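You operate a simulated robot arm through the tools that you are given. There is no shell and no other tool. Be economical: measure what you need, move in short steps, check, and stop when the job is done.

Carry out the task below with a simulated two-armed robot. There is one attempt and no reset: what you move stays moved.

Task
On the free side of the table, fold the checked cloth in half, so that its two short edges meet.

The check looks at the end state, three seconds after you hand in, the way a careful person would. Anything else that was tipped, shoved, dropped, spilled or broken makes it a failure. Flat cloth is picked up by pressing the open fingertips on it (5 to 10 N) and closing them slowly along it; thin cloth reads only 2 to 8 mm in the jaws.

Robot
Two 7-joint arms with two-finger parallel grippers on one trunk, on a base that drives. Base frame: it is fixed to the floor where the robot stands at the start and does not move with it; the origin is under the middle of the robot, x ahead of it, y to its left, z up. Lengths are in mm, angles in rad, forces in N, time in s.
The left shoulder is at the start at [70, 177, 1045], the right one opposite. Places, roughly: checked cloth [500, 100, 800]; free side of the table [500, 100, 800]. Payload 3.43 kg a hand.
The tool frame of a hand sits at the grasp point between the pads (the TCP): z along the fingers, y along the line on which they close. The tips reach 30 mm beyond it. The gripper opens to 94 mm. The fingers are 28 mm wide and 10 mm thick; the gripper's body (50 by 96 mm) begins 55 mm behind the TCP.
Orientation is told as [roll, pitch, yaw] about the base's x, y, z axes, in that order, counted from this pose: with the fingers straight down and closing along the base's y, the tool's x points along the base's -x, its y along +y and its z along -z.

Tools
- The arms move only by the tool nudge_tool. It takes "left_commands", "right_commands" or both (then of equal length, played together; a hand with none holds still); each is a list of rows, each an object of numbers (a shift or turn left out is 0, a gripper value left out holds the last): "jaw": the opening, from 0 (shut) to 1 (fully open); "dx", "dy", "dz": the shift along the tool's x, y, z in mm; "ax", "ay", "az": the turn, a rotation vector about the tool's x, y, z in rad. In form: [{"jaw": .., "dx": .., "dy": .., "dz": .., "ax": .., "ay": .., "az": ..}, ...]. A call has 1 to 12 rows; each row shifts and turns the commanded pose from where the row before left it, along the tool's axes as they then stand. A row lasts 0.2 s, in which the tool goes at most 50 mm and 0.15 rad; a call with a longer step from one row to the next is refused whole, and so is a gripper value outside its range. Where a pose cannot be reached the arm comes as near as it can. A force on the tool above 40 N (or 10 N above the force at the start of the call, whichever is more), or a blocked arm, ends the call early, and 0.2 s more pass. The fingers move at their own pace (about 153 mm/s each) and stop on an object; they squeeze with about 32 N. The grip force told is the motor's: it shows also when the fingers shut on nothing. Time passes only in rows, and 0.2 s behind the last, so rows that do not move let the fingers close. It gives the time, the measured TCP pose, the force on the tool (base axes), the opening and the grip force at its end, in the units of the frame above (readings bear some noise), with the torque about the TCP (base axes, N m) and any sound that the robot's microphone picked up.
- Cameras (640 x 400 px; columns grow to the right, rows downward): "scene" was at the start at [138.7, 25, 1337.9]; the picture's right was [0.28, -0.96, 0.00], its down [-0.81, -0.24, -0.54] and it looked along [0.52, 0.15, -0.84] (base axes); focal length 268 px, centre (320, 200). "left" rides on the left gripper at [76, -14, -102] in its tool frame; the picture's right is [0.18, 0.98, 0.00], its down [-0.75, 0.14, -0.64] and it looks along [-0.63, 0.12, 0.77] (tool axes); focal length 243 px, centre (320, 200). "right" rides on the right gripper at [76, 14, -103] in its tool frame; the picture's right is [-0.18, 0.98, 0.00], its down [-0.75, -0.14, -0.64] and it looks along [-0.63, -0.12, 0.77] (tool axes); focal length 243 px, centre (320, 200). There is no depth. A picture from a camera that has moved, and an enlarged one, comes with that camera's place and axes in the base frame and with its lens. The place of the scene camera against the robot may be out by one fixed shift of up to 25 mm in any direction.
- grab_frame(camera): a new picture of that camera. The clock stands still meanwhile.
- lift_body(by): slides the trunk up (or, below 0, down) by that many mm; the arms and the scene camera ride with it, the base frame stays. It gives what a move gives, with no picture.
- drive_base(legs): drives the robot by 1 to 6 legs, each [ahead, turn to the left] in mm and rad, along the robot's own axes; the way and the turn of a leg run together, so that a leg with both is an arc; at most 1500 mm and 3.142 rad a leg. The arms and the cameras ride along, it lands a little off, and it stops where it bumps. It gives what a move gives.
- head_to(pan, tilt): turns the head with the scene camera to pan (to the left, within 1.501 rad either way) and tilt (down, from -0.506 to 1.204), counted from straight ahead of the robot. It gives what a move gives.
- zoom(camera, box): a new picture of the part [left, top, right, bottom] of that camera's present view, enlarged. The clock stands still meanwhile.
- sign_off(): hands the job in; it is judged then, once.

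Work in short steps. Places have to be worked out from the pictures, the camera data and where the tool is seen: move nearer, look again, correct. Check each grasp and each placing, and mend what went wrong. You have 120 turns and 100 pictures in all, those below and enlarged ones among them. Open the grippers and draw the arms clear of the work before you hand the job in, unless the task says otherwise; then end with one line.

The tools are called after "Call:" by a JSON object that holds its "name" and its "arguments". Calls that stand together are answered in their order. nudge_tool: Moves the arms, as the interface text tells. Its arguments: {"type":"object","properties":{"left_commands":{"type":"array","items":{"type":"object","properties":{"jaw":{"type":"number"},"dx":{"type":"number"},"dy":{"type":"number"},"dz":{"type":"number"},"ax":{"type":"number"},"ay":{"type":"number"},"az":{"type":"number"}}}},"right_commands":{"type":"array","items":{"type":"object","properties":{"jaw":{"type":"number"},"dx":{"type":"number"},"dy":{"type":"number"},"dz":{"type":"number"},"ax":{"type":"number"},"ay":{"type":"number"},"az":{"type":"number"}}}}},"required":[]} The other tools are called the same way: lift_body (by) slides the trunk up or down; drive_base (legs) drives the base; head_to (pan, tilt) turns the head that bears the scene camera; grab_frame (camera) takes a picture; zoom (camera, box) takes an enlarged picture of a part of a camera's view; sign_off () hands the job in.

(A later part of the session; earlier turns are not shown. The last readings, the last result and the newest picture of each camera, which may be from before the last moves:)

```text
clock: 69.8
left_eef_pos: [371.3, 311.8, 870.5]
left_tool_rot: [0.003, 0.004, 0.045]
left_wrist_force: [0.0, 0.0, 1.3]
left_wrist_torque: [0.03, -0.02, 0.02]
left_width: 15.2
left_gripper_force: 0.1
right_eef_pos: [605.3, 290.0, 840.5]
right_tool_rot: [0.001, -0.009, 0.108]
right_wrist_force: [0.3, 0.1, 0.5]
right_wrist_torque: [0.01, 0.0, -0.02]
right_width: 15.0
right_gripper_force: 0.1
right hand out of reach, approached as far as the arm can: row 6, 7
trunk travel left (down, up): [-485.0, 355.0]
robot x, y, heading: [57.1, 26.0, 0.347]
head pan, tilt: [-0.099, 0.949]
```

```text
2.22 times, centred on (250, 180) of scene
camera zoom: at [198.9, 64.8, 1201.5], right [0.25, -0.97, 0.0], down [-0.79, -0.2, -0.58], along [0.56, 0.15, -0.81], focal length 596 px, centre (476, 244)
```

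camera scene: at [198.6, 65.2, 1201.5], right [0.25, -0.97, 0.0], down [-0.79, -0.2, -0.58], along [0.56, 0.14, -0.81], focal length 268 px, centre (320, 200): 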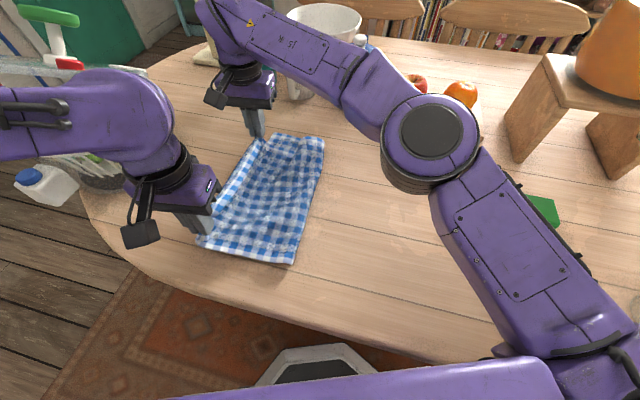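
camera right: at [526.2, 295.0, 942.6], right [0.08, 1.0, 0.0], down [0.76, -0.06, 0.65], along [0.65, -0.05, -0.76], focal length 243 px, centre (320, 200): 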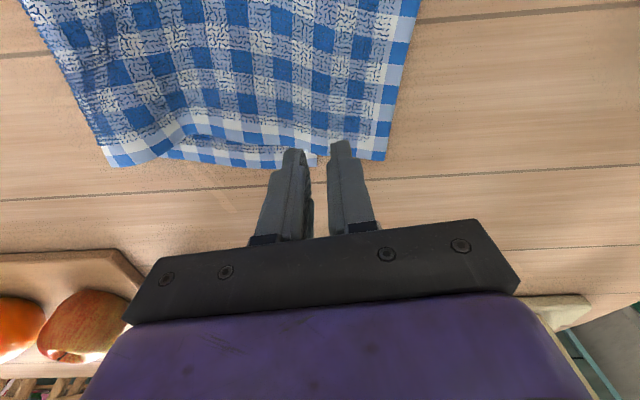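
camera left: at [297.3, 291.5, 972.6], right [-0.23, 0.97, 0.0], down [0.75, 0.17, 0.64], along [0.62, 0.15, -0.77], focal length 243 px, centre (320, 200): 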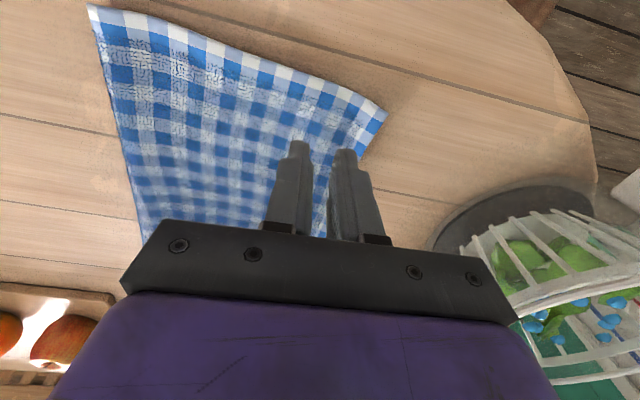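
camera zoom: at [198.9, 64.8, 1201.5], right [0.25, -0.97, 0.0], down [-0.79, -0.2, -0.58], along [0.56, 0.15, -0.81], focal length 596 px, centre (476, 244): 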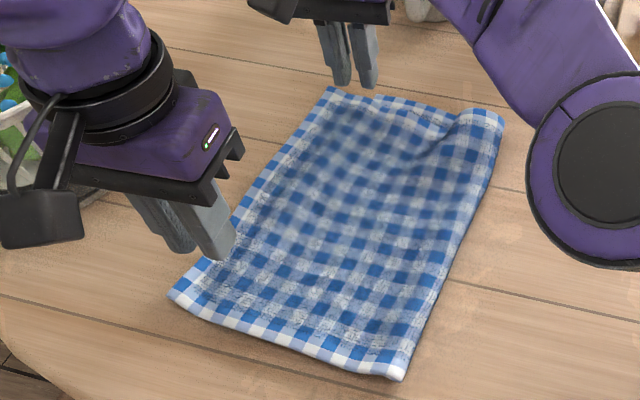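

Released; the hem even unfolded. Now I draw both hands away to see how the two edges compare.

Call:
{"name": "nudge_tool", "arguments": {"left_commands": [{"dz": -30}, {"dz": -30}, {"dx": 30}, {"dx": 30}, {"dx": 20, "dy": 20}], "right_commands": [{"dx": 5, "dy": -20}, {"dx": 10, "dy": -40}, {"dx": 10, "dy": -45}, {"dx": 10, "dy": -45}, {"dx": 10, "dy": -45}]}}

Call:
{"name": "grab_frame", "arguments": {"camera": "left"}}

Call:
{"name": "grab_frame", "arguments": {"camera": "scene"}}

```text
clock: 71.0
left_eef_pos: [290.4, 325.8, 930.9]
left_tool_rot: [0.003, 0.003, 0.045]
left_wrist_force: [0.1, 0.6, -1.1]
left_wrist_torque: [-0.01, -0.03, 0.02]
left_width: 15.3
left_gripper_force: 0.0
right_eef_pos: [580.2, 90.8, 840.3]
right_tool_rot: [-0.002, -0.009, 0.11]
right_wrist_force: [0.5, 0.6, -0.1]
right_wrist_torque: [-0.02, -0.03, -0.02]
right_width: 15.0
right_gripper_force: 0.0
trunk travel left (down, up): [-485.0, 355.0]
robot x, y, heading: [62.3, 22.6, 0.357]
head pan, tilt: [-0.099, 0.949]
```

```text
42 pictures are left
camera left: at [216.3, 306.4, 1032.3], right [-0.23, 0.97, 0.0], down [0.75, 0.17, 0.64], along [0.62, 0.15, -0.77], focal length 243 px, centre (320, 200)
```

left: 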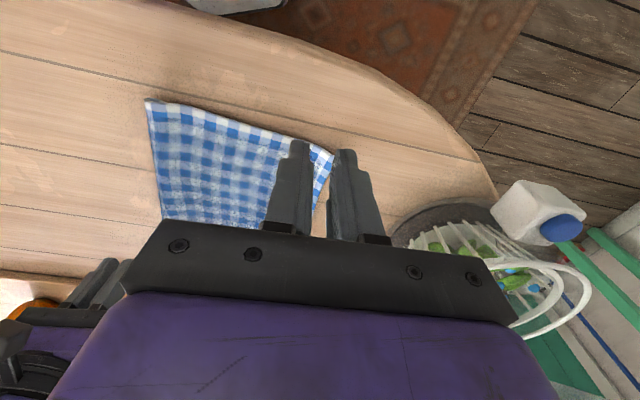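

```text
41 pictures are left
camera scene: at [197.8, 64.6, 1201.6], right [0.25, -0.97, 0.0], down [-0.79, -0.2, -0.58], along [0.56, 0.15, -0.81], focal length 268 px, centre (320, 200)
```

scene: 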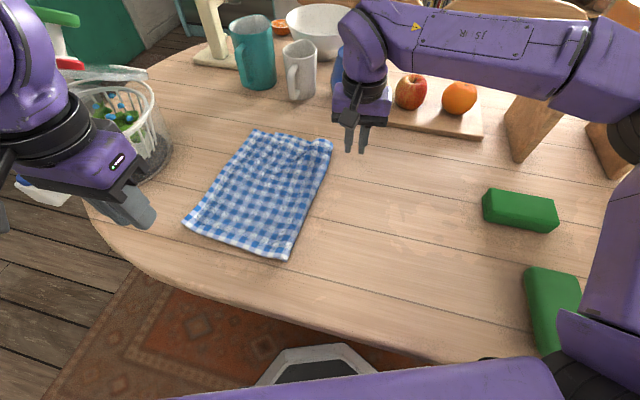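

I zoom in on the left edge from both cameras to see whether the lower layer's edge shows.

Call:
{"name": "zoom", "arguments": {"camera": "scene", "box": [170, 115, 350, 270]}}

Call:
{"name": "zoom", "arguments": {"camera": "left", "box": [130, 80, 360, 240]}}

```text
2.58 times, centred on (260, 192) of scene
camera zoom: at [197.8, 64.6, 1201.6], right [0.25, -0.97, 0.0], down [-0.79, -0.2, -0.58], along [0.56, 0.15, -0.81], focal length 692 px, centre (475, 219)
```

zoom: 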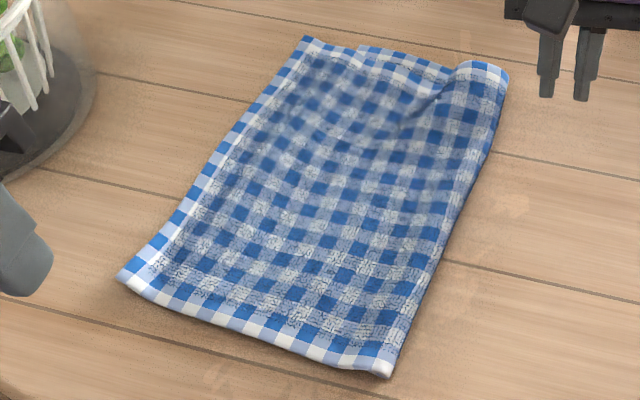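

```text
2.50 times, centred on (245, 160) of left
camera zoom: at [216.3, 306.4, 1032.3], right [-0.23, 0.97, 0.0], down [0.75, 0.17, 0.64], along [0.62, 0.15, -0.77], focal length 606 px, centre (508, 300)
```

zoom: 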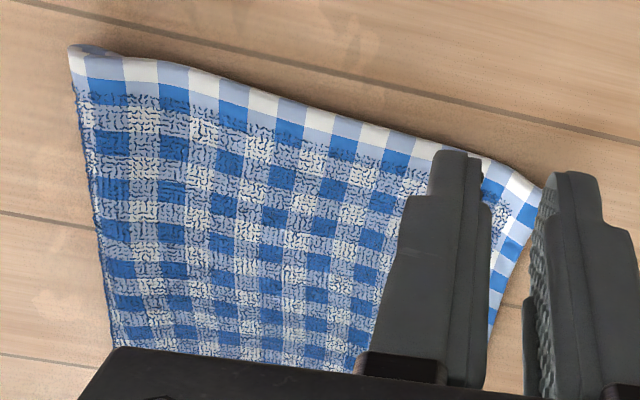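

The upper edge overshoots the lower by about 53 mm on both sides (NL 364 vs ~312, FL 343 vs 289), because there was slack and the crease sits too far left. I'll pinch only the upper layer about 25 mm left of the crease with both hands and draw it 52 mm right, so it becomes the new crease. First I position over those spots.

Call:
{"name": "nudge_tool", "arguments": {"left_commands": [{"az": 0.095, "jaw": 0.26}, {"dx": -20, "dy": -37}, {"dx": -20, "dy": -37}, {"dx": -20, "dy": -37}, {"dx": -22, "dy": -37}, {"dz": 35}, {"dz": 35}, {}], "right_commands": [{"az": 0.11, "dz": -15, "jaw": 0.26}, {"dx": -8, "dy": 28}, {"dx": -7, "dy": 28}, {}, {}, {}, {}, {}]}}

Call:
{"name": "grab_frame", "arguments": {"camera": "left"}}

Call:
{"name": "grab_frame", "arguments": {"camera": "right"}}

```text
clock: 72.8
left_eef_pos: [365.3, 175.5, 860.1]
left_tool_rot: [0.002, 0.003, -0.049]
left_wrist_force: [0.4, 0.3, -0.3]
left_wrist_torque: [-0.05, 0.0, 0.01]
left_width: 24.2
left_gripper_force: 0.1
right_eef_pos: [595.3, 147.7, 855.2]
right_tool_rot: [-0.003, -0.008, 0.001]
right_wrist_force: [0.9, 0.8, -0.2]
right_wrist_torque: [-0.04, -0.05, 0.01]
right_width: 24.5
right_gripper_force: 0.0
trunk travel left (down, up): [-485.0, 355.0]
robot x, y, heading: [62.2, 22.3, 0.35]
head pan, tilt: [-0.099, 0.949]
```

```text
38 pictures are left
camera left: at [289.3, 163.3, 962.1], right [-0.14, 0.99, 0.0], down [0.76, 0.1, 0.64], along [0.63, 0.09, -0.77], focal length 243 px, centre (320, 200)
```

left: 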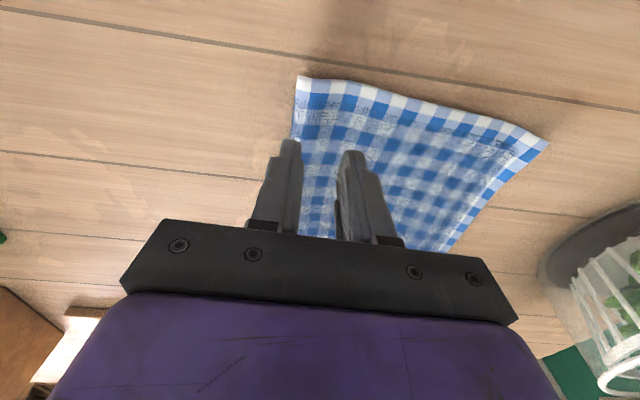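

```text
37 pictures are left
camera right: at [518.2, 162.1, 958.0], right [0.18, 0.98, 0.0], down [0.75, -0.14, 0.65], along [0.64, -0.12, -0.76], focal length 243 px, centre (320, 200)
```

right: 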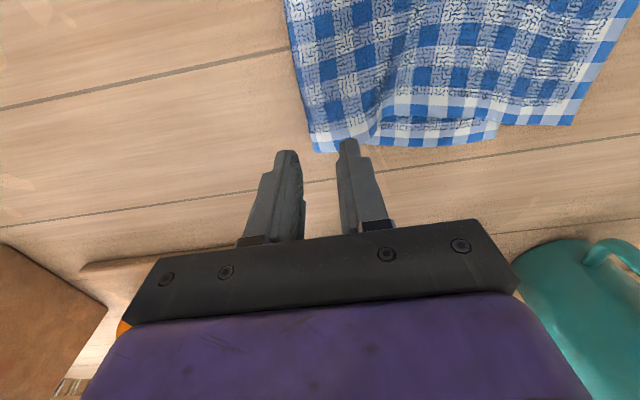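

Crease is at about y 151 (near) and 138 (far). I shift the right hand 18 mm left and lower both to just above the cloth.

Call:
{"name": "nudge_tool", "arguments": {"left_commands": [{"dz": 15}, {"dz": 15}, {"dz": 12}, {"dz": 4}, {"dz": 3}, {}], "right_commands": [{"dy": 18}, {"dz": 15}, {"dz": 15}, {"dz": 6}, {"dz": 5}, {}]}}

Call:
{"name": "nudge_tool", "arguments": {"left_commands": [{"dz": 2}, {"dz": 2}, {"dz": 1}, {}], "right_commands": [{"dz": 2}, {"dz": 2}, {"dz": 2}, {}]}}

```text
clock: 74.2
left_eef_pos: [364.8, 174.9, 811.4]
left_tool_rot: [0.001, 0.003, -0.049]
left_wrist_force: [0.1, 0.2, 0.7]
left_wrist_torque: [-0.02, 0.03, 0.02]
left_width: 24.4
left_gripper_force: 0.0
right_eef_pos: [596.3, 165.3, 814.2]
right_tool_rot: [0.001, -0.007, 0.0]
right_wrist_force: [-0.6, 0.7, -0.1]
right_wrist_torque: [-0.01, 0.0, 0.01]
right_width: 24.3
right_gripper_force: 0.1
trunk travel left (down, up): [-485.0, 355.0]
robot x, y, heading: [60.4, 23.7, 0.352]
head pan, tilt: [-0.099, 0.949]
```

```text
clock: 75.2
left_eef_pos: [364.8, 175.5, 807.1]
left_tool_rot: [0.002, 0.001, -0.049]
left_wrist_force: [-0.5, 2.1, 10.4]
left_wrist_torque: [-0.11, 0.03, -0.08]
left_width: 22.9
left_gripper_force: 0.1
right_eef_pos: [595.9, 164.1, 809.4]
right_tool_rot: [0.0, -0.009, 0.0]
right_wrist_force: [-0.7, 0.7, 2.1]
right_wrist_torque: [-0.01, 0.03, 0.0]
right_width: 24.5
right_gripper_force: 0.0
trunk travel left (down, up): [-485.0, 355.0]
robot x, y, heading: [63.4, 25.4, 0.35]
head pan, tilt: [-0.099, 0.949]
```

Left is at 10 N, right just touching. I ease left, press right slightly, and close slowly to pinch the top layer.

Call:
{"name": "nudge_tool", "arguments": {"left_commands": [{"dz": -0.8}, {}, {"jaw": 0.22}, {"jaw": 0.19}, {"jaw": 0.16}, {"jaw": 0.13}, {"jaw": 0.1}, {"jaw": 0.07}, {"jaw": 0.04}, {"jaw": 0.0}, {}], "right_commands": [{"dz": 1.2}, {"dz": 0.5}, {"jaw": 0.22}, {"jaw": 0.19}, {"jaw": 0.16}, {"jaw": 0.13}, {"jaw": 0.1}, {"jaw": 0.07}, {"jaw": 0.04}, {"jaw": 0.0}, {}]}}

Call:
{"name": "nudge_tool", "arguments": {"left_commands": [{"dz": -8}, {"dz": -8}, {"dz": -4}, {}], "right_commands": [{"dz": -8}, {"dz": -8}, {"dz": -4}, {}]}}

Call:
{"name": "grab_frame", "arguments": {"camera": "left"}}

Call:
{"name": "grab_frame", "arguments": {"camera": "right"}}

```text
clock: 77.6
left_eef_pos: [364.2, 174.2, 807.4]
left_tool_rot: [0.001, 0.003, -0.05]
left_wrist_force: [-0.6, 1.1, 2.7]
left_wrist_torque: [-0.02, -0.03, 0.01]
left_width: 3.6
left_gripper_force: 32.0
right_eef_pos: [595.8, 164.4, 806.4]
right_tool_rot: [-0.001, -0.01, 0.001]
right_wrist_force: [0.3, 0.0, 4.0]
right_wrist_torque: [-0.02, 0.01, 0.02]
right_width: 3.4
right_gripper_force: 31.8
trunk travel left (down, up): [-485.0, 355.0]
robot x, y, heading: [62.9, 21.7, 0.353]
head pan, tilt: [-0.099, 0.949]
```

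```text
clock: 78.6
left_eef_pos: [366.4, 176.7, 827.6]
left_tool_rot: [0.001, 0.005, -0.047]
left_wrist_force: [0.3, -0.3, 0.2]
left_wrist_torque: [0.02, 0.01, 0.02]
left_width: 3.8
left_gripper_force: 32.1
right_eef_pos: [596.3, 163.8, 826.1]
right_tool_rot: [0.002, -0.008, 0.001]
right_wrist_force: [0.3, -0.5, 0.0]
right_wrist_torque: [-0.01, -0.03, -0.04]
right_width: 3.5
right_gripper_force: 32.5
trunk travel left (down, up): [-485.0, 355.0]
robot x, y, heading: [60.5, 24.1, 0.35]
head pan, tilt: [-0.099, 0.949]
```

```text
36 pictures are left
camera left: at [289.8, 163.0, 929.1], right [-0.14, 0.99, 0.0], down [0.76, 0.1, 0.64], along [0.63, 0.09, -0.77], focal length 243 px, centre (320, 200)
```

left: 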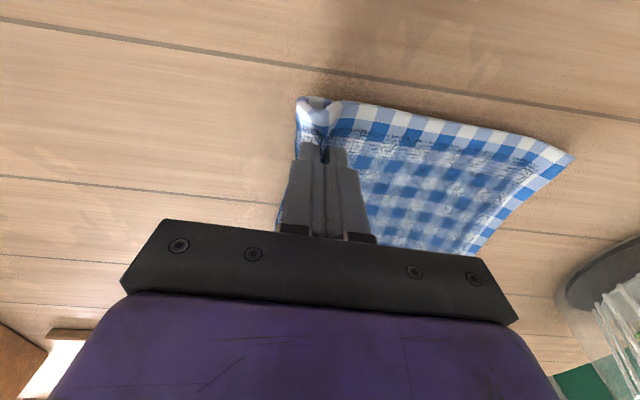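

```text
35 pictures are left
camera right: at [519.3, 178.8, 929.0], right [0.18, 0.98, 0.0], down [0.75, -0.14, 0.65], along [0.64, -0.12, -0.76], focal length 243 px, centre (320, 200)
```

right: 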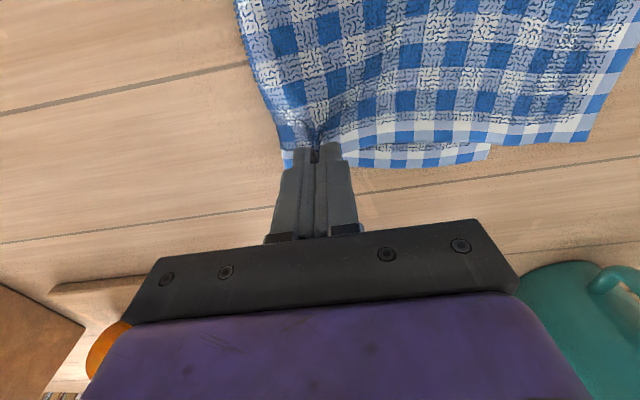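

Only the upper layer is pinched on the far side, and the lower layer stays on the table. I pull right 30 mm and check how the upper edge follows.

Call:
{"name": "nudge_tool", "arguments": {"left_commands": [{"dy": -10, "dx": -0.5}, {"dy": -10, "dx": -0.5}, {"dy": -10, "dx": -0.5}, {}], "right_commands": [{"dy": -10}, {"dy": -10}, {"dy": -10}, {}]}}

Call:
{"name": "grab_frame", "arguments": {"camera": "left"}}

Call:
{"name": "grab_frame", "arguments": {"camera": "right"}}

```text
clock: 79.6
left_eef_pos: [365.6, 145.2, 827.6]
left_tool_rot: [0.001, 0.004, -0.049]
left_wrist_force: [0.2, -0.7, 0.1]
left_wrist_torque: [0.03, 0.0, -0.03]
left_width: 3.4
left_gripper_force: 31.9
right_eef_pos: [596.8, 134.3, 826.8]
right_tool_rot: [-0.002, -0.006, 0.001]
right_wrist_force: [0.6, -0.4, 0.7]
right_wrist_torque: [-0.02, 0.0, 0.0]
right_width: 3.5
right_gripper_force: 32.1
trunk travel left (down, up): [-485.0, 355.0]
robot x, y, heading: [57.3, 19.7, 0.352]
head pan, tilt: [-0.099, 0.949]
```

```text
34 pictures are left
camera left: at [290.0, 132.8, 928.9], right [-0.14, 0.99, 0.0], down [0.76, 0.1, 0.64], along [0.63, 0.09, -0.77], focal length 243 px, centre (320, 200)
```

left: 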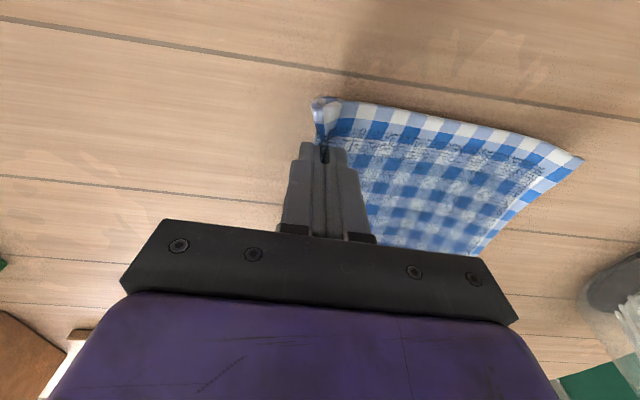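

```text
33 pictures are left
camera right: at [519.1, 148.8, 929.3], right [0.18, 0.98, 0.0], down [0.75, -0.14, 0.65], along [0.64, -0.12, -0.76], focal length 243 px, centre (320, 200)
```

right: 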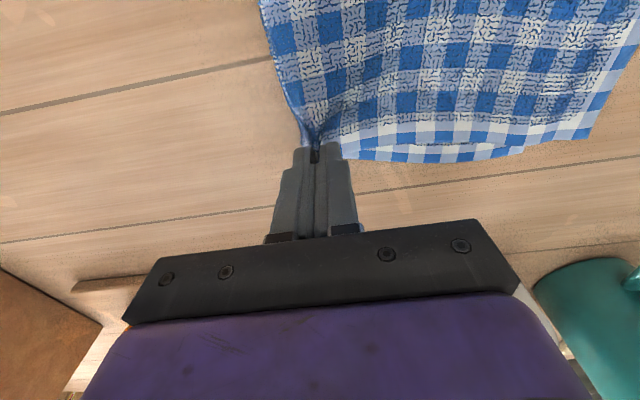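

The upper edge followed (near 367→335, far 342→316). I pull a further 22 mm and look again.

Call:
{"name": "nudge_tool", "arguments": {"left_commands": [{"dy": -8, "dx": -0.4, "dz": 2}, {"dy": -7, "dx": -0.4, "dz": 3}, {"dy": -7, "dx": -0.4, "dz": 3}, {}], "right_commands": [{"dy": -8, "dz": 2}, {"dy": -8, "dz": 3}, {"dy": -8, "dz": 3}, {}]}}

Call:
{"name": "grab_frame", "arguments": {"camera": "left"}}

Call:
{"name": "grab_frame", "arguments": {"camera": "right"}}

Call:
{"name": "zoom", "arguments": {"camera": "scene", "box": [170, 115, 350, 270]}}

```text
clock: 80.6
left_eef_pos: [366.5, 123.6, 820.2]
left_tool_rot: [0.002, 0.003, -0.049]
left_wrist_force: [0.1, 0.9, -0.5]
left_wrist_torque: [0.01, -0.02, 0.01]
left_width: 3.8
left_gripper_force: 32.2
right_eef_pos: [596.4, 110.4, 819.3]
right_tool_rot: [-0.001, -0.009, -0.002]
right_wrist_force: [1.0, -0.4, -0.2]
right_wrist_torque: [0.0, 0.0, -0.01]
right_width: 3.4
right_gripper_force: 32.2
trunk travel left (down, up): [-485.0, 355.0]
robot x, y, heading: [59.7, 24.3, 0.35]
head pan, tilt: [-0.099, 0.949]
```

```text
32 pictures are left
camera left: at [290.2, 111.2, 920.8], right [-0.14, 0.99, 0.0], down [0.76, 0.1, 0.64], along [0.63, 0.09, -0.77], focal length 243 px, centre (320, 200)
```

left: 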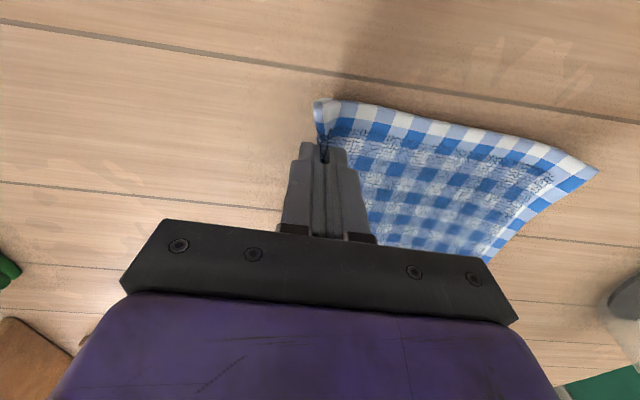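

```text
31 pictures are left
camera right: at [519.7, 124.9, 921.4], right [0.18, 0.98, 0.0], down [0.75, -0.14, 0.65], along [0.64, -0.12, -0.76], focal length 243 px, centre (320, 200)
```

right: 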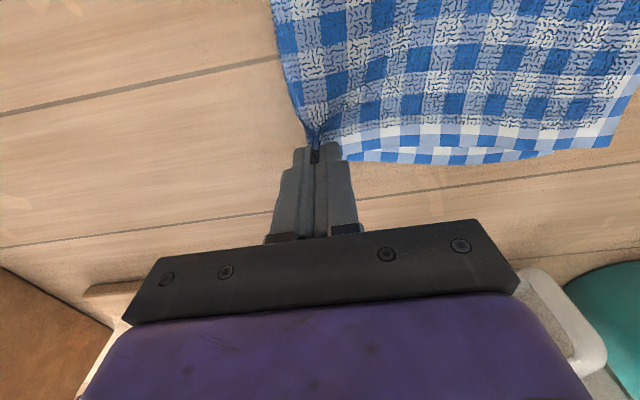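

```text
2.58 times, centred on (260, 192) of scene
camera zoom: at [198.7, 65.1, 1201.5], right [0.25, -0.97, 0.0], down [-0.79, -0.2, -0.58], along [0.56, 0.14, -0.81], focal length 692 px, centre (475, 219)
```

zoom: 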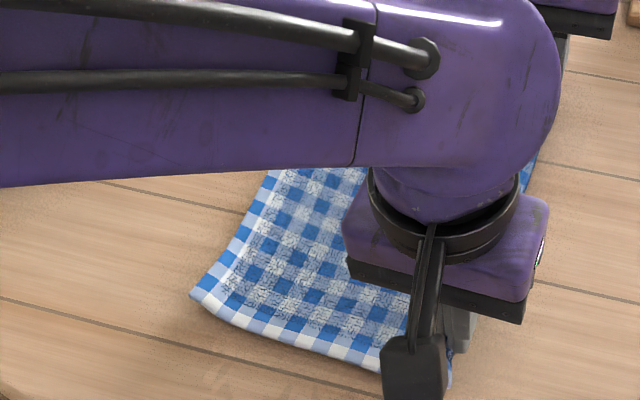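

The upper edge is now about y 318 (near) and 300 (far). I lower and release here, then withdraw to inspect.

Call:
{"name": "nudge_tool", "arguments": {"left_commands": [{"dz": 5}, {"dz": 5}, {"dz": 2}, {}, {"jaw": 0.08}, {"jaw": 0.14}, {"jaw": 0.2}, {"dz": -10}, {"dz": -20}, {"dz": -30}], "right_commands": [{"dz": 5}, {"dz": 5}, {"dz": 1}, {}, {"jaw": 0.08}, {"jaw": 0.14}, {"jaw": 0.2}, {"dz": -10}, {"dz": -20}, {"dz": -30}]}}

Call:
{"name": "nudge_tool", "arguments": {"left_commands": [{"dx": 40, "dz": -30}, {"dx": 40, "dy": 40}, {"dy": 45}, {"dy": 45}, {"dy": 45}], "right_commands": [{"dy": -40}, {"dy": -40}, {"dy": -40}, {"dy": -40}, {}]}}

Call:
{"name": "zoom", "arguments": {"camera": "scene", "box": [170, 115, 370, 275]}}

```text
clock: 82.8
left_eef_pos: [365.8, 122.9, 868.1]
left_tool_rot: [0.003, 0.003, -0.047]
left_wrist_force: [-0.9, -0.6, 1.1]
left_wrist_torque: [-0.02, -0.06, -0.01]
left_width: 18.5
left_gripper_force: 0.0
right_eef_pos: [594.7, 110.4, 868.2]
right_tool_rot: [-0.002, -0.009, 0.001]
right_wrist_force: [-0.5, -1.9, -0.1]
right_wrist_torque: [0.0, 0.01, 0.02]
right_width: 18.6
right_gripper_force: 0.0
trunk travel left (down, up): [-485.0, 355.0]
robot x, y, heading: [58.9, 25.2, 0.35]
head pan, tilt: [-0.099, 0.949]
```

```text
refused: row 2 steps farther than a row can; nothing moved
```

```text
2.50 times, centred on (270, 195) of scene
camera zoom: at [197.7, 65.0, 1201.5], right [0.25, -0.97, 0.0], down [-0.79, -0.2, -0.58], along [0.56, 0.15, -0.81], focal length 670 px, centre (445, 212)
```

zoom: 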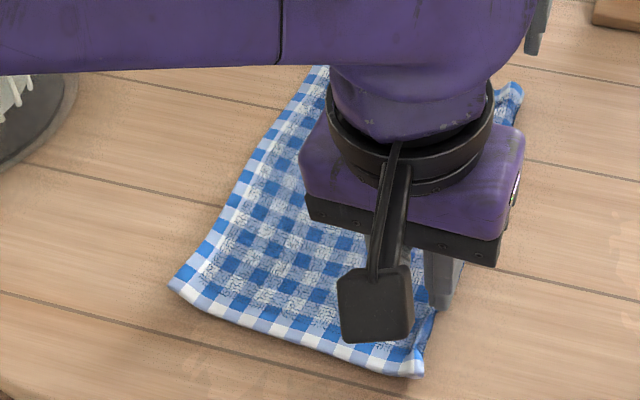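

The withdrawal was refused for an oversized step. I repeat it with shorter rows.

Call:
{"name": "nudge_tool", "arguments": {"left_commands": [{"dx": 30, "dz": -30}, {"dx": 40}, {"dy": 40}, {"dy": 45}, {"dy": 45}, {"dy": 45}], "right_commands": [{"dy": -40}, {"dy": -40}, {"dy": -40}, {"dy": -40}, {}, {}]}}

Call:
{"name": "zoom", "arguments": {"camera": "scene", "box": [170, 115, 370, 275]}}

Call:
{"name": "grab_frame", "arguments": {"camera": "left"}}

```text
clock: 84.2
left_eef_pos: [305.0, 301.9, 896.8]
left_tool_rot: [0.003, 0.003, -0.049]
left_wrist_force: [0.1, 1.0, -0.4]
left_wrist_torque: [0.01, 0.03, -0.01]
left_width: 18.7
left_gripper_force: 0.0
right_eef_pos: [595.5, -47.8, 868.2]
right_tool_rot: [0.001, -0.009, 0.001]
right_wrist_force: [-0.3, -0.6, 0.3]
right_wrist_torque: [-0.02, 0.0, -0.02]
right_width: 18.5
right_gripper_force: 0.0
trunk travel left (down, up): [-485.0, 355.0]
robot x, y, heading: [61.7, 22.5, 0.352]
head pan, tilt: [-0.099, 0.949]
```

```text
2.50 times, centred on (270, 195) of scene
camera zoom: at [198.2, 65.9, 1201.5], right [0.25, -0.97, 0.0], down [-0.79, -0.2, -0.58], along [0.56, 0.14, -0.81], focal length 670 px, centre (445, 212)
```

zoom: 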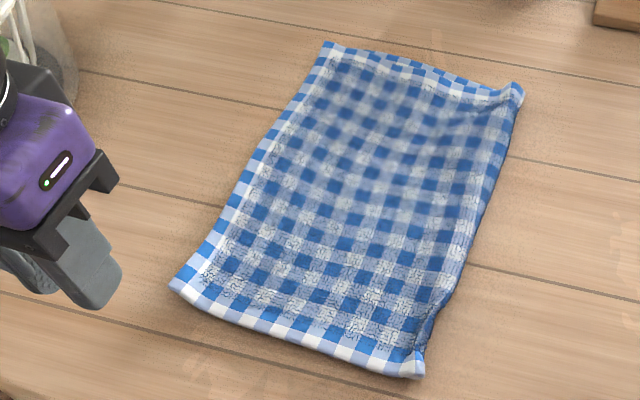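

```text
27 pictures are left
camera left: at [228.4, 289.6, 999.4], right [-0.14, 0.99, 0.0], down [0.76, 0.1, 0.64], along [0.63, 0.09, -0.77], focal length 243 px, centre (320, 200)
```

left: 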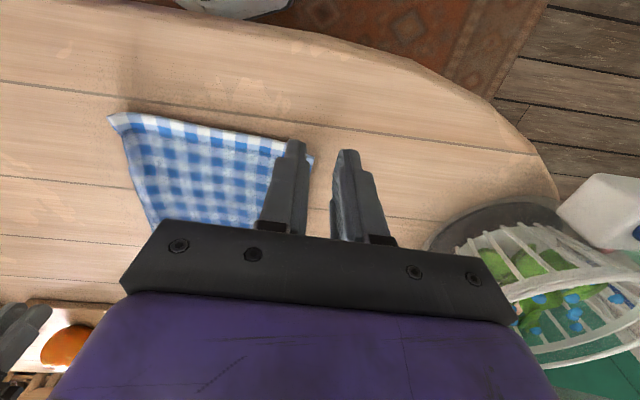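

Much better: folded width is about 196 mm, against the ideal 188. I zoom into the left corners to find the lower layer's edge.

Call:
{"name": "zoom", "arguments": {"camera": "scene", "box": [255, 122, 315, 160]}}

Call:
{"name": "zoom", "arguments": {"camera": "scene", "box": [170, 205, 240, 250]}}

```text
10.53 times, centred on (285, 141) of scene
camera zoom: at [198.2, 65.9, 1201.5], right [0.25, -0.97, 0.0], down [-0.79, -0.2, -0.58], along [0.56, 0.14, -0.81], focal length 2821 px, centre (688, 821)
```

zoom: 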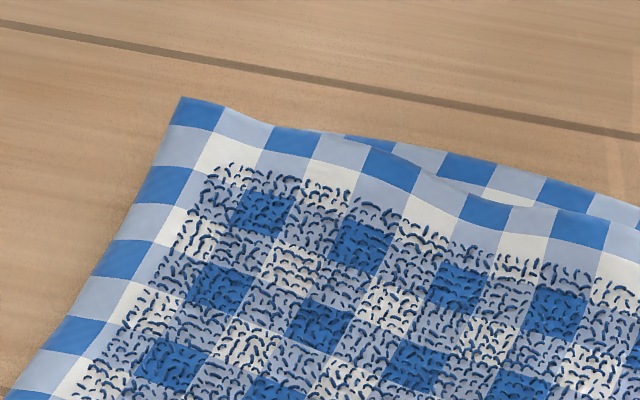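

```text
8.89 times, centred on (205, 228) of scene
camera zoom: at [198.2, 65.9, 1201.5], right [0.25, -0.97, 0.0], down [-0.79, -0.2, -0.58], along [0.56, 0.14, -0.81], focal length 2382 px, centre (1342, -44)
```

zoom: 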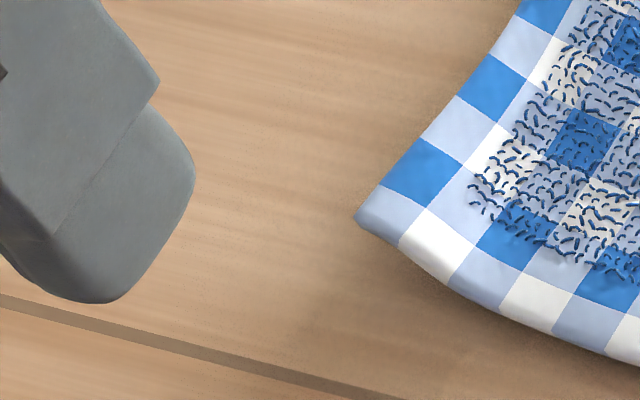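

The lower edge is hidden under the upper. I'll count checks along the near long side to judge how long the upper layer is compared with the whole cloth.

Call:
{"name": "zoom", "arguments": {"camera": "scene", "box": [230, 210, 350, 275]}}

Call:
{"name": "zoom", "arguments": {"camera": "scene", "box": [165, 125, 320, 250]}}

```text
5.33 times, centred on (290, 242) of scene
camera zoom: at [198.2, 65.9, 1201.5], right [0.25, -0.97, 0.0], down [-0.79, -0.2, -0.58], along [0.56, 0.14, -0.81], focal length 1429 px, centre (480, -27)
```

zoom: 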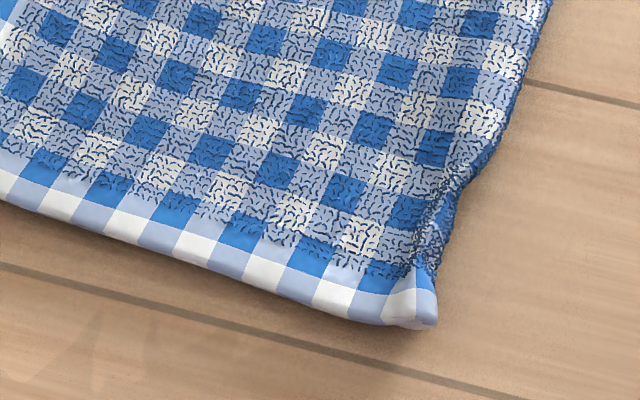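

```text
3.20 times, centred on (242, 188) of scene
camera zoom: at [198.2, 65.9, 1201.5], right [0.25, -0.97, 0.0], down [-0.79, -0.2, -0.58], along [0.56, 0.14, -0.81], focal length 858 px, centre (568, 240)
```

zoom: 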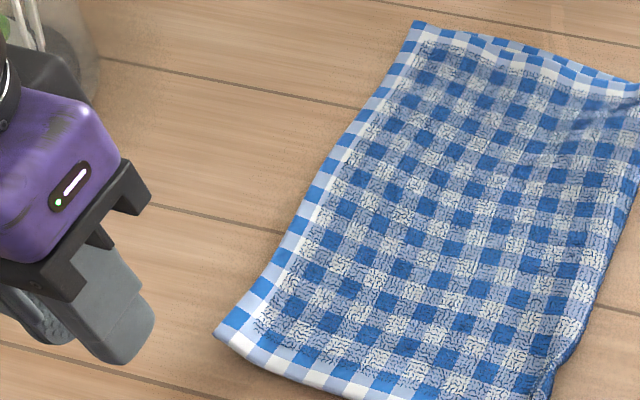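

To see and correct the hidden edge, I'll regrip the upper edge at both left corners, which is likely the upper layer only, lift slightly and look. I position both hands there first.

Call:
{"name": "nudge_tool", "arguments": {"left_commands": [{"dx": -24, "jaw": 0.2}, {"dx": -24}, {"dx": -24, "dy": 1.5}, {"dz": 20}, {"dz": 20}, {"dz": 15}, {}, {}, {}, {}], "right_commands": [{"dy": 42, "jaw": 0.2}, {"dy": 42}, {"dy": 42}, {"dy": 42}, {"dy": 42}, {"dy": 42, "dx": -5}, {"dy": 30, "dz": 15}, {"dy": 25, "dx": -5, "dz": 15}, {"dy": 20, "dx": -5}, {"dy": 8, "dx": -4}]}}

Call:
{"name": "grab_frame", "arguments": {"camera": "left"}}

Call:
{"name": "grab_frame", "arguments": {"camera": "right"}}

```text
clock: 86.4
left_eef_pos: [376.8, 299.0, 844.3]
left_tool_rot: [0.002, 0.004, -0.05]
left_wrist_force: [-0.3, -1.1, -0.5]
left_wrist_torque: [0.0, 0.01, 0.01]
left_width: 18.8
left_gripper_force: 0.1
right_eef_pos: [612.4, 276.4, 837.1]
right_tool_rot: [-0.001, -0.006, 0.0]
right_wrist_force: [0.0, -0.3, 1.2]
right_wrist_torque: [-0.01, 0.02, 0.0]
right_width: 18.7
right_gripper_force: 0.0
right hand out of reach, approached as far as the arm can: row 10
trunk travel left (down, up): [-485.0, 355.0]
robot x, y, heading: [59.2, 23.5, 0.352]
head pan, tilt: [-0.099, 0.949]
```

```text
22 pictures are left
camera left: at [301.6, 286.3, 944.8], right [-0.14, 0.99, 0.0], down [0.76, 0.1, 0.64], along [0.63, 0.09, -0.77], focal length 243 px, centre (320, 200)
```

left: 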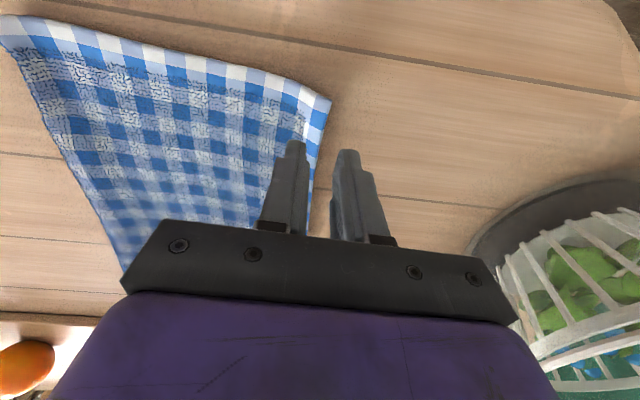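

```text
21 pictures are left
camera right: at [534.7, 291.0, 939.5], right [0.18, 0.98, 0.0], down [0.75, -0.14, 0.65], along [0.64, -0.12, -0.76], focal length 243 px, centre (320, 200)
```

right: 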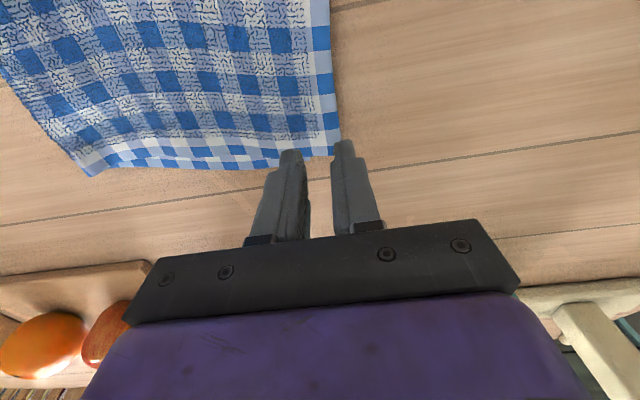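

The near hand straddles the upper edge. The far hand is limited by wrist yaw, so I turn it 0.11 toward the robot's heading, which should let it reach y≈287.

Call:
{"name": "nudge_tool", "arguments": {"right_commands": [{"az": -0.08}, {"az": -0.06, "dx": 4}, {}, {}], "left_commands": [{"dz": 12}, {"dz": 12}, {"dz": 8}, {}]}}

```text
clock: 87.4
left_eef_pos: [375.3, 299.4, 809.5]
left_tool_rot: [0.002, 0.007, -0.05]
left_wrist_force: [-0.8, -0.3, -0.8]
left_wrist_torque: [-0.02, -0.01, -0.04]
left_width: 18.9
left_gripper_force: 0.0
right_eef_pos: [608.1, 278.3, 837.6]
right_tool_rot: [-0.002, -0.007, 0.139]
right_wrist_force: [-0.7, -1.2, -0.1]
right_wrist_torque: [0.02, -0.03, -0.04]
right_width: 18.9
right_gripper_force: 0.0
trunk travel left (down, up): [-485.0, 355.0]
robot x, y, heading: [59.4, 22.4, 0.354]
head pan, tilt: [-0.099, 0.949]
```

No limit now. I move it 10 mm left and lower it as well.

Call:
{"name": "nudge_tool", "arguments": {"right_commands": [{"dy": 10, "dx": 1}, {"dz": 10}, {"dz": 10}, {"dz": 8}, {"dz": 2}, {"dz": 2}, {}], "left_commands": [{}, {}, {}, {}, {"dz": 2}, {"dz": 2}, {}]}}

```text
clock: 89.0
left_eef_pos: [375.6, 299.2, 806.4]
left_tool_rot: [0.002, 0.004, -0.048]
left_wrist_force: [0.8, 0.5, 2.7]
left_wrist_torque: [-0.02, -0.02, 0.02]
left_width: 18.6
left_gripper_force: 0.0
right_eef_pos: [604.7, 286.3, 806.4]
right_tool_rot: [-0.003, -0.007, 0.139]
right_wrist_force: [-0.8, -0.8, 1.4]
right_wrist_torque: [-0.02, 0.01, -0.02]
right_width: 19.0
right_gripper_force: 0.5
trunk travel left (down, up): [-485.0, 355.0]
robot x, y, heading: [58.4, 25.7, 0.347]
head pan, tilt: [-0.099, 0.949]
```

Light contact on both. I press about 1.5 mm more and close slowly, then lift 35 mm to look underneath.

Call:
{"name": "nudge_tool", "arguments": {"left_commands": [{"dz": 1}, {"jaw": 0.17}, {"jaw": 0.14}, {"jaw": 0.11}, {"jaw": 0.08}, {"jaw": 0.05}, {"jaw": 0.02}, {"jaw": 0.0}, {}, {"dz": -5}, {"dz": -15}, {"dz": -15}], "right_commands": [{"dz": 1.5}, {"jaw": 0.17}, {"jaw": 0.14}, {"jaw": 0.11}, {"jaw": 0.08}, {"jaw": 0.05}, {"jaw": 0.02}, {"jaw": 0.0}, {}, {"dz": -5}, {"dz": -15}, {"dz": -15}]}}

Call:
{"name": "grab_frame", "arguments": {"camera": "left"}}

Call:
{"name": "grab_frame", "arguments": {"camera": "right"}}

Call:
{"name": "zoom", "arguments": {"camera": "scene", "box": [170, 110, 350, 270]}}

```text
clock: 91.6
left_eef_pos: [377.0, 299.5, 842.4]
left_tool_rot: [0.001, 0.002, -0.048]
left_wrist_force: [0.1, -0.3, 0.1]
left_wrist_torque: [0.01, 0.01, 0.0]
left_width: 0.0
left_gripper_force: 32.1
right_eef_pos: [603.7, 288.1, 838.3]
right_tool_rot: [-0.002, -0.007, 0.139]
right_wrist_force: [0.4, 0.4, 0.4]
right_wrist_torque: [0.0, -0.01, -0.01]
right_width: 0.0
right_gripper_force: 31.8
trunk travel left (down, up): [-485.0, 355.0]
robot x, y, heading: [58.7, 22.8, 0.349]
head pan, tilt: [-0.099, 0.949]
```

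```text
20 pictures are left
camera left: at [300.0, 287.7, 942.8], right [-0.14, 0.99, 0.0], down [0.76, 0.1, 0.64], along [0.63, 0.09, -0.77], focal length 243 px, centre (320, 200)
```

left: 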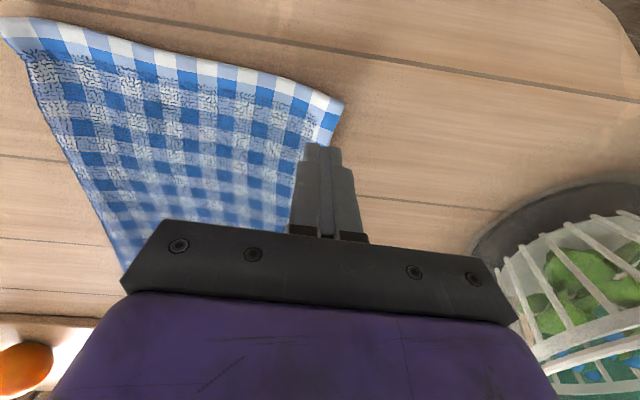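

```text
19 pictures are left
camera right: at [526.1, 290.9, 941.4], right [0.05, 1.0, 0.0], down [0.76, -0.03, 0.65], along [0.65, -0.03, -0.76], focal length 243 px, centre (320, 200)
```

right: 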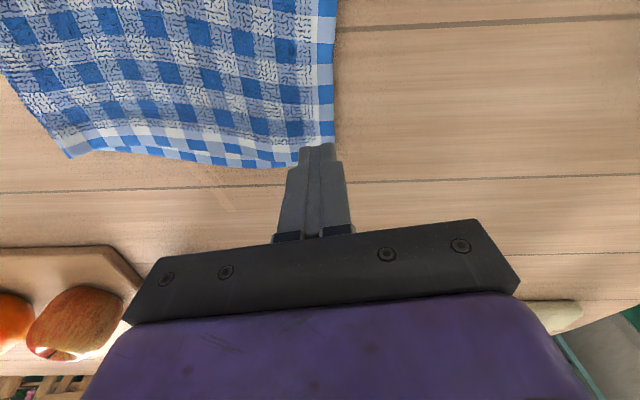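

```text
2.50 times, centred on (260, 190) of scene
camera zoom: at [198.4, 65.2, 1201.5], right [0.25, -0.97, 0.0], down [-0.79, -0.2, -0.58], along [0.56, 0.14, -0.81], focal length 670 px, centre (470, 225)
```

zoom: 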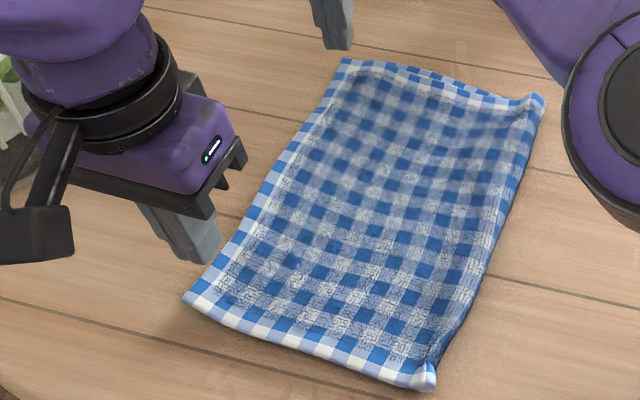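

The fingers slipped off without taking cloth (0 mm). I retry with a wider opening, about 9 mm further in, and a firmer press.

Call:
{"name": "nudge_tool", "arguments": {"left_commands": [{"jaw": 0.26, "dy": 1}, {"dz": 14}, {"dz": 12}, {"dz": 8}, {"dz": 2}, {"dz": 2}, {}], "right_commands": [{"jaw": 0.26}, {"dz": 14}, {"dz": 10}, {"dz": 6}, {"dz": 2}, {"dz": 1.5}, {}]}}

```text
clock: 93.2
left_eef_pos: [376.2, 299.4, 805.6]
left_tool_rot: [0.003, -0.001, -0.049]
left_wrist_force: [2.7, 3.2, 25.2]
left_wrist_torque: [-0.35, -0.01, 0.02]
left_width: 23.1
left_gripper_force: 0.0
right_eef_pos: [605.0, 287.4, 808.2]
right_tool_rot: [-0.001, -0.009, 0.139]
right_wrist_force: [0.2, 0.3, 1.4]
right_wrist_torque: [-0.07, -0.03, -0.02]
right_width: 24.5
right_gripper_force: 0.0
trunk travel left (down, up): [-485.0, 355.0]
robot x, y, heading: [62.0, 21.2, 0.347]
head pan, tilt: [-0.099, 0.949]
```

Left is at 25 N, mostly on the inner finger; right is just touching. I ease left 2 mm, press right 2.5 mm, and close slowly.

Call:
{"name": "nudge_tool", "arguments": {"left_commands": [{"dz": -1.8}, {}, {}, {"jaw": 0.22}, {"jaw": 0.19}, {"jaw": 0.16}, {"jaw": 0.13}, {"jaw": 0.1}, {"jaw": 0.07}, {"jaw": 0.04}, {"jaw": 0.0}, {}], "right_commands": [{"dz": 1.5}, {"dz": 1}, {"dz": 0.7}, {"jaw": 0.22}, {"jaw": 0.19}, {"jaw": 0.16}, {"jaw": 0.13}, {"jaw": 0.1}, {"jaw": 0.07}, {"jaw": 0.04}, {"jaw": 0.0}, {}]}}

```text
clock: 95.8
left_eef_pos: [374.3, 299.0, 805.5]
left_tool_rot: [0.003, 0.002, -0.048]
left_wrist_force: [-0.1, -2.0, 7.2]
left_wrist_torque: [-0.1, 0.0, 0.01]
left_width: 3.0
left_gripper_force: 32.1
right_eef_pos: [602.8, 284.7, 804.8]
right_tool_rot: [0.0, -0.01, 0.138]
right_wrist_force: [0.3, -4.3, 17.0]
right_wrist_torque: [-0.29, 0.07, 0.0]
right_width: 4.0
right_gripper_force: 32.1
trunk travel left (down, up): [-485.0, 355.0]
robot x, y, heading: [57.7, 22.2, 0.346]
head pan, tilt: [-0.099, 0.949]
```

Both took cloth (3 and 4 mm). I lift 40 mm and look at what is underneath.

Call:
{"name": "nudge_tool", "arguments": {"left_commands": [{"dz": -10}, {"dz": -15}, {"dz": -15}, {}], "right_commands": [{"dz": -10}, {"dz": -10}, {"dz": -10}, {}]}}

Call:
{"name": "zoom", "arguments": {"camera": "left", "box": [220, 60, 440, 200]}}

Call:
{"name": "zoom", "arguments": {"camera": "scene", "box": [170, 110, 350, 270]}}

Call:
{"name": "zoom", "arguments": {"camera": "right", "box": [200, 60, 420, 200]}}

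```text
clock: 96.8
left_eef_pos: [376.7, 301.4, 845.0]
left_tool_rot: [0.002, 0.005, -0.048]
left_wrist_force: [0.6, -0.2, -0.2]
left_wrist_torque: [0.0, 0.02, -0.03]
left_width: 3.1
left_gripper_force: 32.4
right_eef_pos: [603.9, 288.4, 830.9]
right_tool_rot: [-0.001, -0.006, 0.14]
right_wrist_force: [-0.2, 0.0, -0.3]
right_wrist_torque: [-0.05, -0.01, 0.0]
right_width: 3.6
right_gripper_force: 31.8
trunk travel left (down, up): [-485.0, 355.0]
robot x, y, heading: [62.6, 24.8, 0.348]
head pan, tilt: [-0.099, 0.949]
```

```text
2.86 times, centred on (330, 130) of left
camera zoom: at [301.1, 287.9, 946.3], right [-0.14, 0.99, 0.0], down [0.76, 0.1, 0.64], along [0.63, 0.09, -0.77], focal length 693 px, centre (291, 400)
```

zoom: 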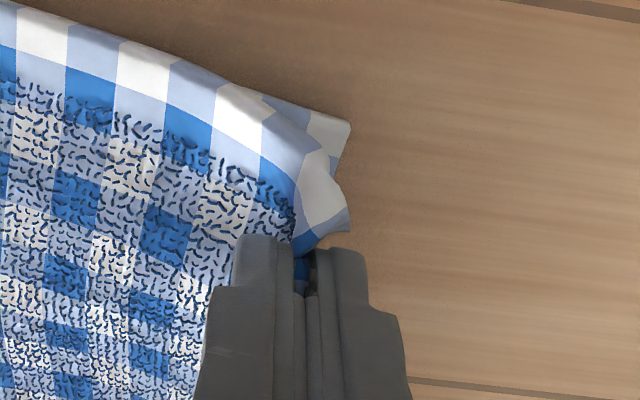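

```text
2.50 times, centred on (260, 190) of scene
camera zoom: at [198.9, 64.6, 1201.5], right [0.25, -0.97, 0.0], down [-0.79, -0.2, -0.58], along [0.56, 0.15, -0.81], focal length 670 px, centre (470, 225)
```

zoom: 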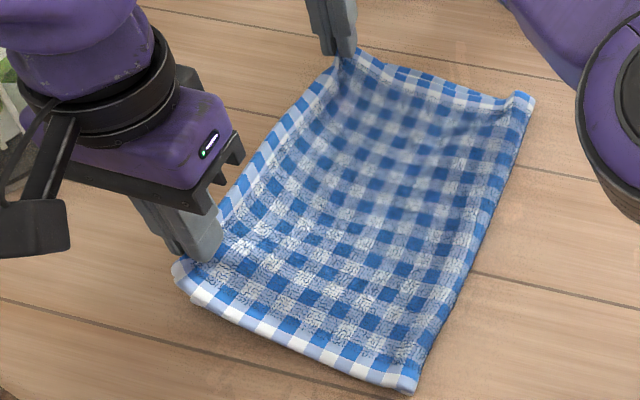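

```text
2.86 times, centred on (310, 130) of right
camera zoom: at [526.2, 290.7, 934.5], right [0.05, 1.0, 0.0], down [0.76, -0.03, 0.65], along [0.65, -0.03, -0.76], focal length 693 px, centre (349, 400)
```

zoom: 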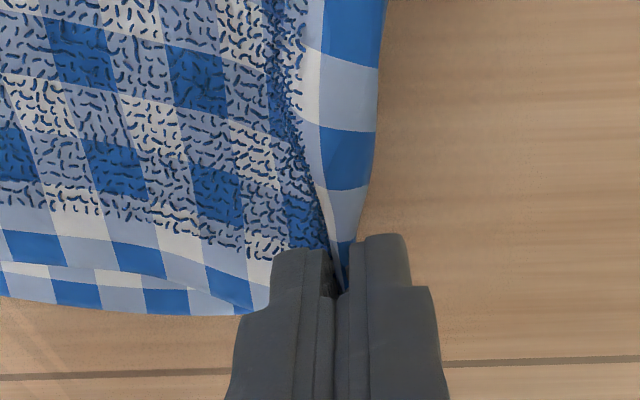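

The lower near-left corner is visible at about (353,310), matching where the upper edge had rested (~312), so the edges were already well aligned. I lay the edge back at the same place and release gently.

Call:
{"name": "nudge_tool", "arguments": {"left_commands": [{"dz": 12, "dy": -1}, {"dz": 12, "dy": -1}, {"dz": 10}, {"dz": 3}, {}, {"jaw": 0.06}, {"jaw": 0.12}, {"jaw": 0.18}, {"dz": -5}, {"dz": -15}, {"dz": -15}], "right_commands": [{"dz": 8, "dy": -1}, {"dz": 8}, {"dz": 5}, {"dz": 2}, {}, {"jaw": 0.06}, {"jaw": 0.12}, {"jaw": 0.18}, {"dz": -5}, {"dz": -15}, {"dz": -5}]}}

Call:
{"name": "zoom", "arguments": {"camera": "left", "box": [200, 40, 420, 200]}}

Call:
{"name": "zoom", "arguments": {"camera": "right", "box": [200, 40, 420, 200]}}

```text
clock: 99.2
left_eef_pos: [375.7, 298.8, 842.8]
left_tool_rot: [0.003, 0.004, -0.048]
left_wrist_force: [-1.4, 0.4, 0.4]
left_wrist_torque: [0.01, 0.03, -0.01]
left_width: 16.7
left_gripper_force: 0.1
right_eef_pos: [605.2, 285.2, 834.4]
right_tool_rot: [-0.003, -0.007, 0.139]
right_wrist_force: [0.4, 0.1, -0.1]
right_wrist_torque: [-0.01, -0.04, 0.02]
right_width: 16.9
right_gripper_force: 0.0
trunk travel left (down, up): [-485.0, 355.0]
robot x, y, heading: [60.6, 22.8, 0.348]
head pan, tilt: [-0.099, 0.949]
```

```text
2.50 times, centred on (310, 120) of left
camera zoom: at [300.7, 286.4, 944.1], right [-0.14, 0.99, 0.0], down [0.76, 0.1, 0.64], along [0.63, 0.09, -0.77], focal length 606 px, centre (345, 400)
```

zoom: 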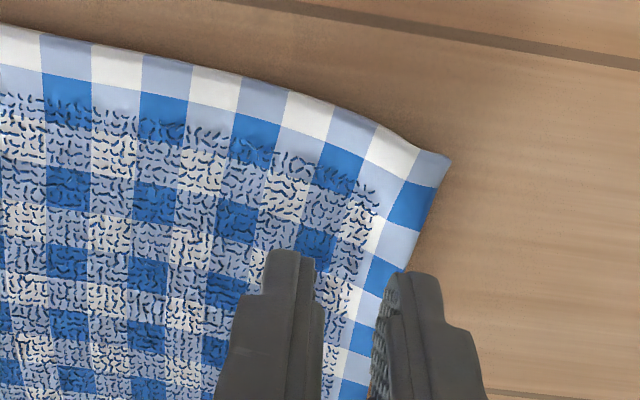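

```text
2.50 times, centred on (310, 120) of right
camera zoom: at [526.8, 289.3, 936.7], right [0.05, 1.0, 0.0], down [0.76, -0.03, 0.65], along [0.65, -0.03, -0.76], focal length 606 px, centre (345, 400)
```

zoom: 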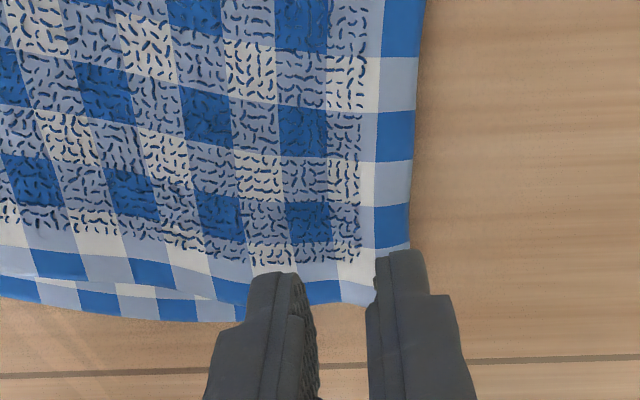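

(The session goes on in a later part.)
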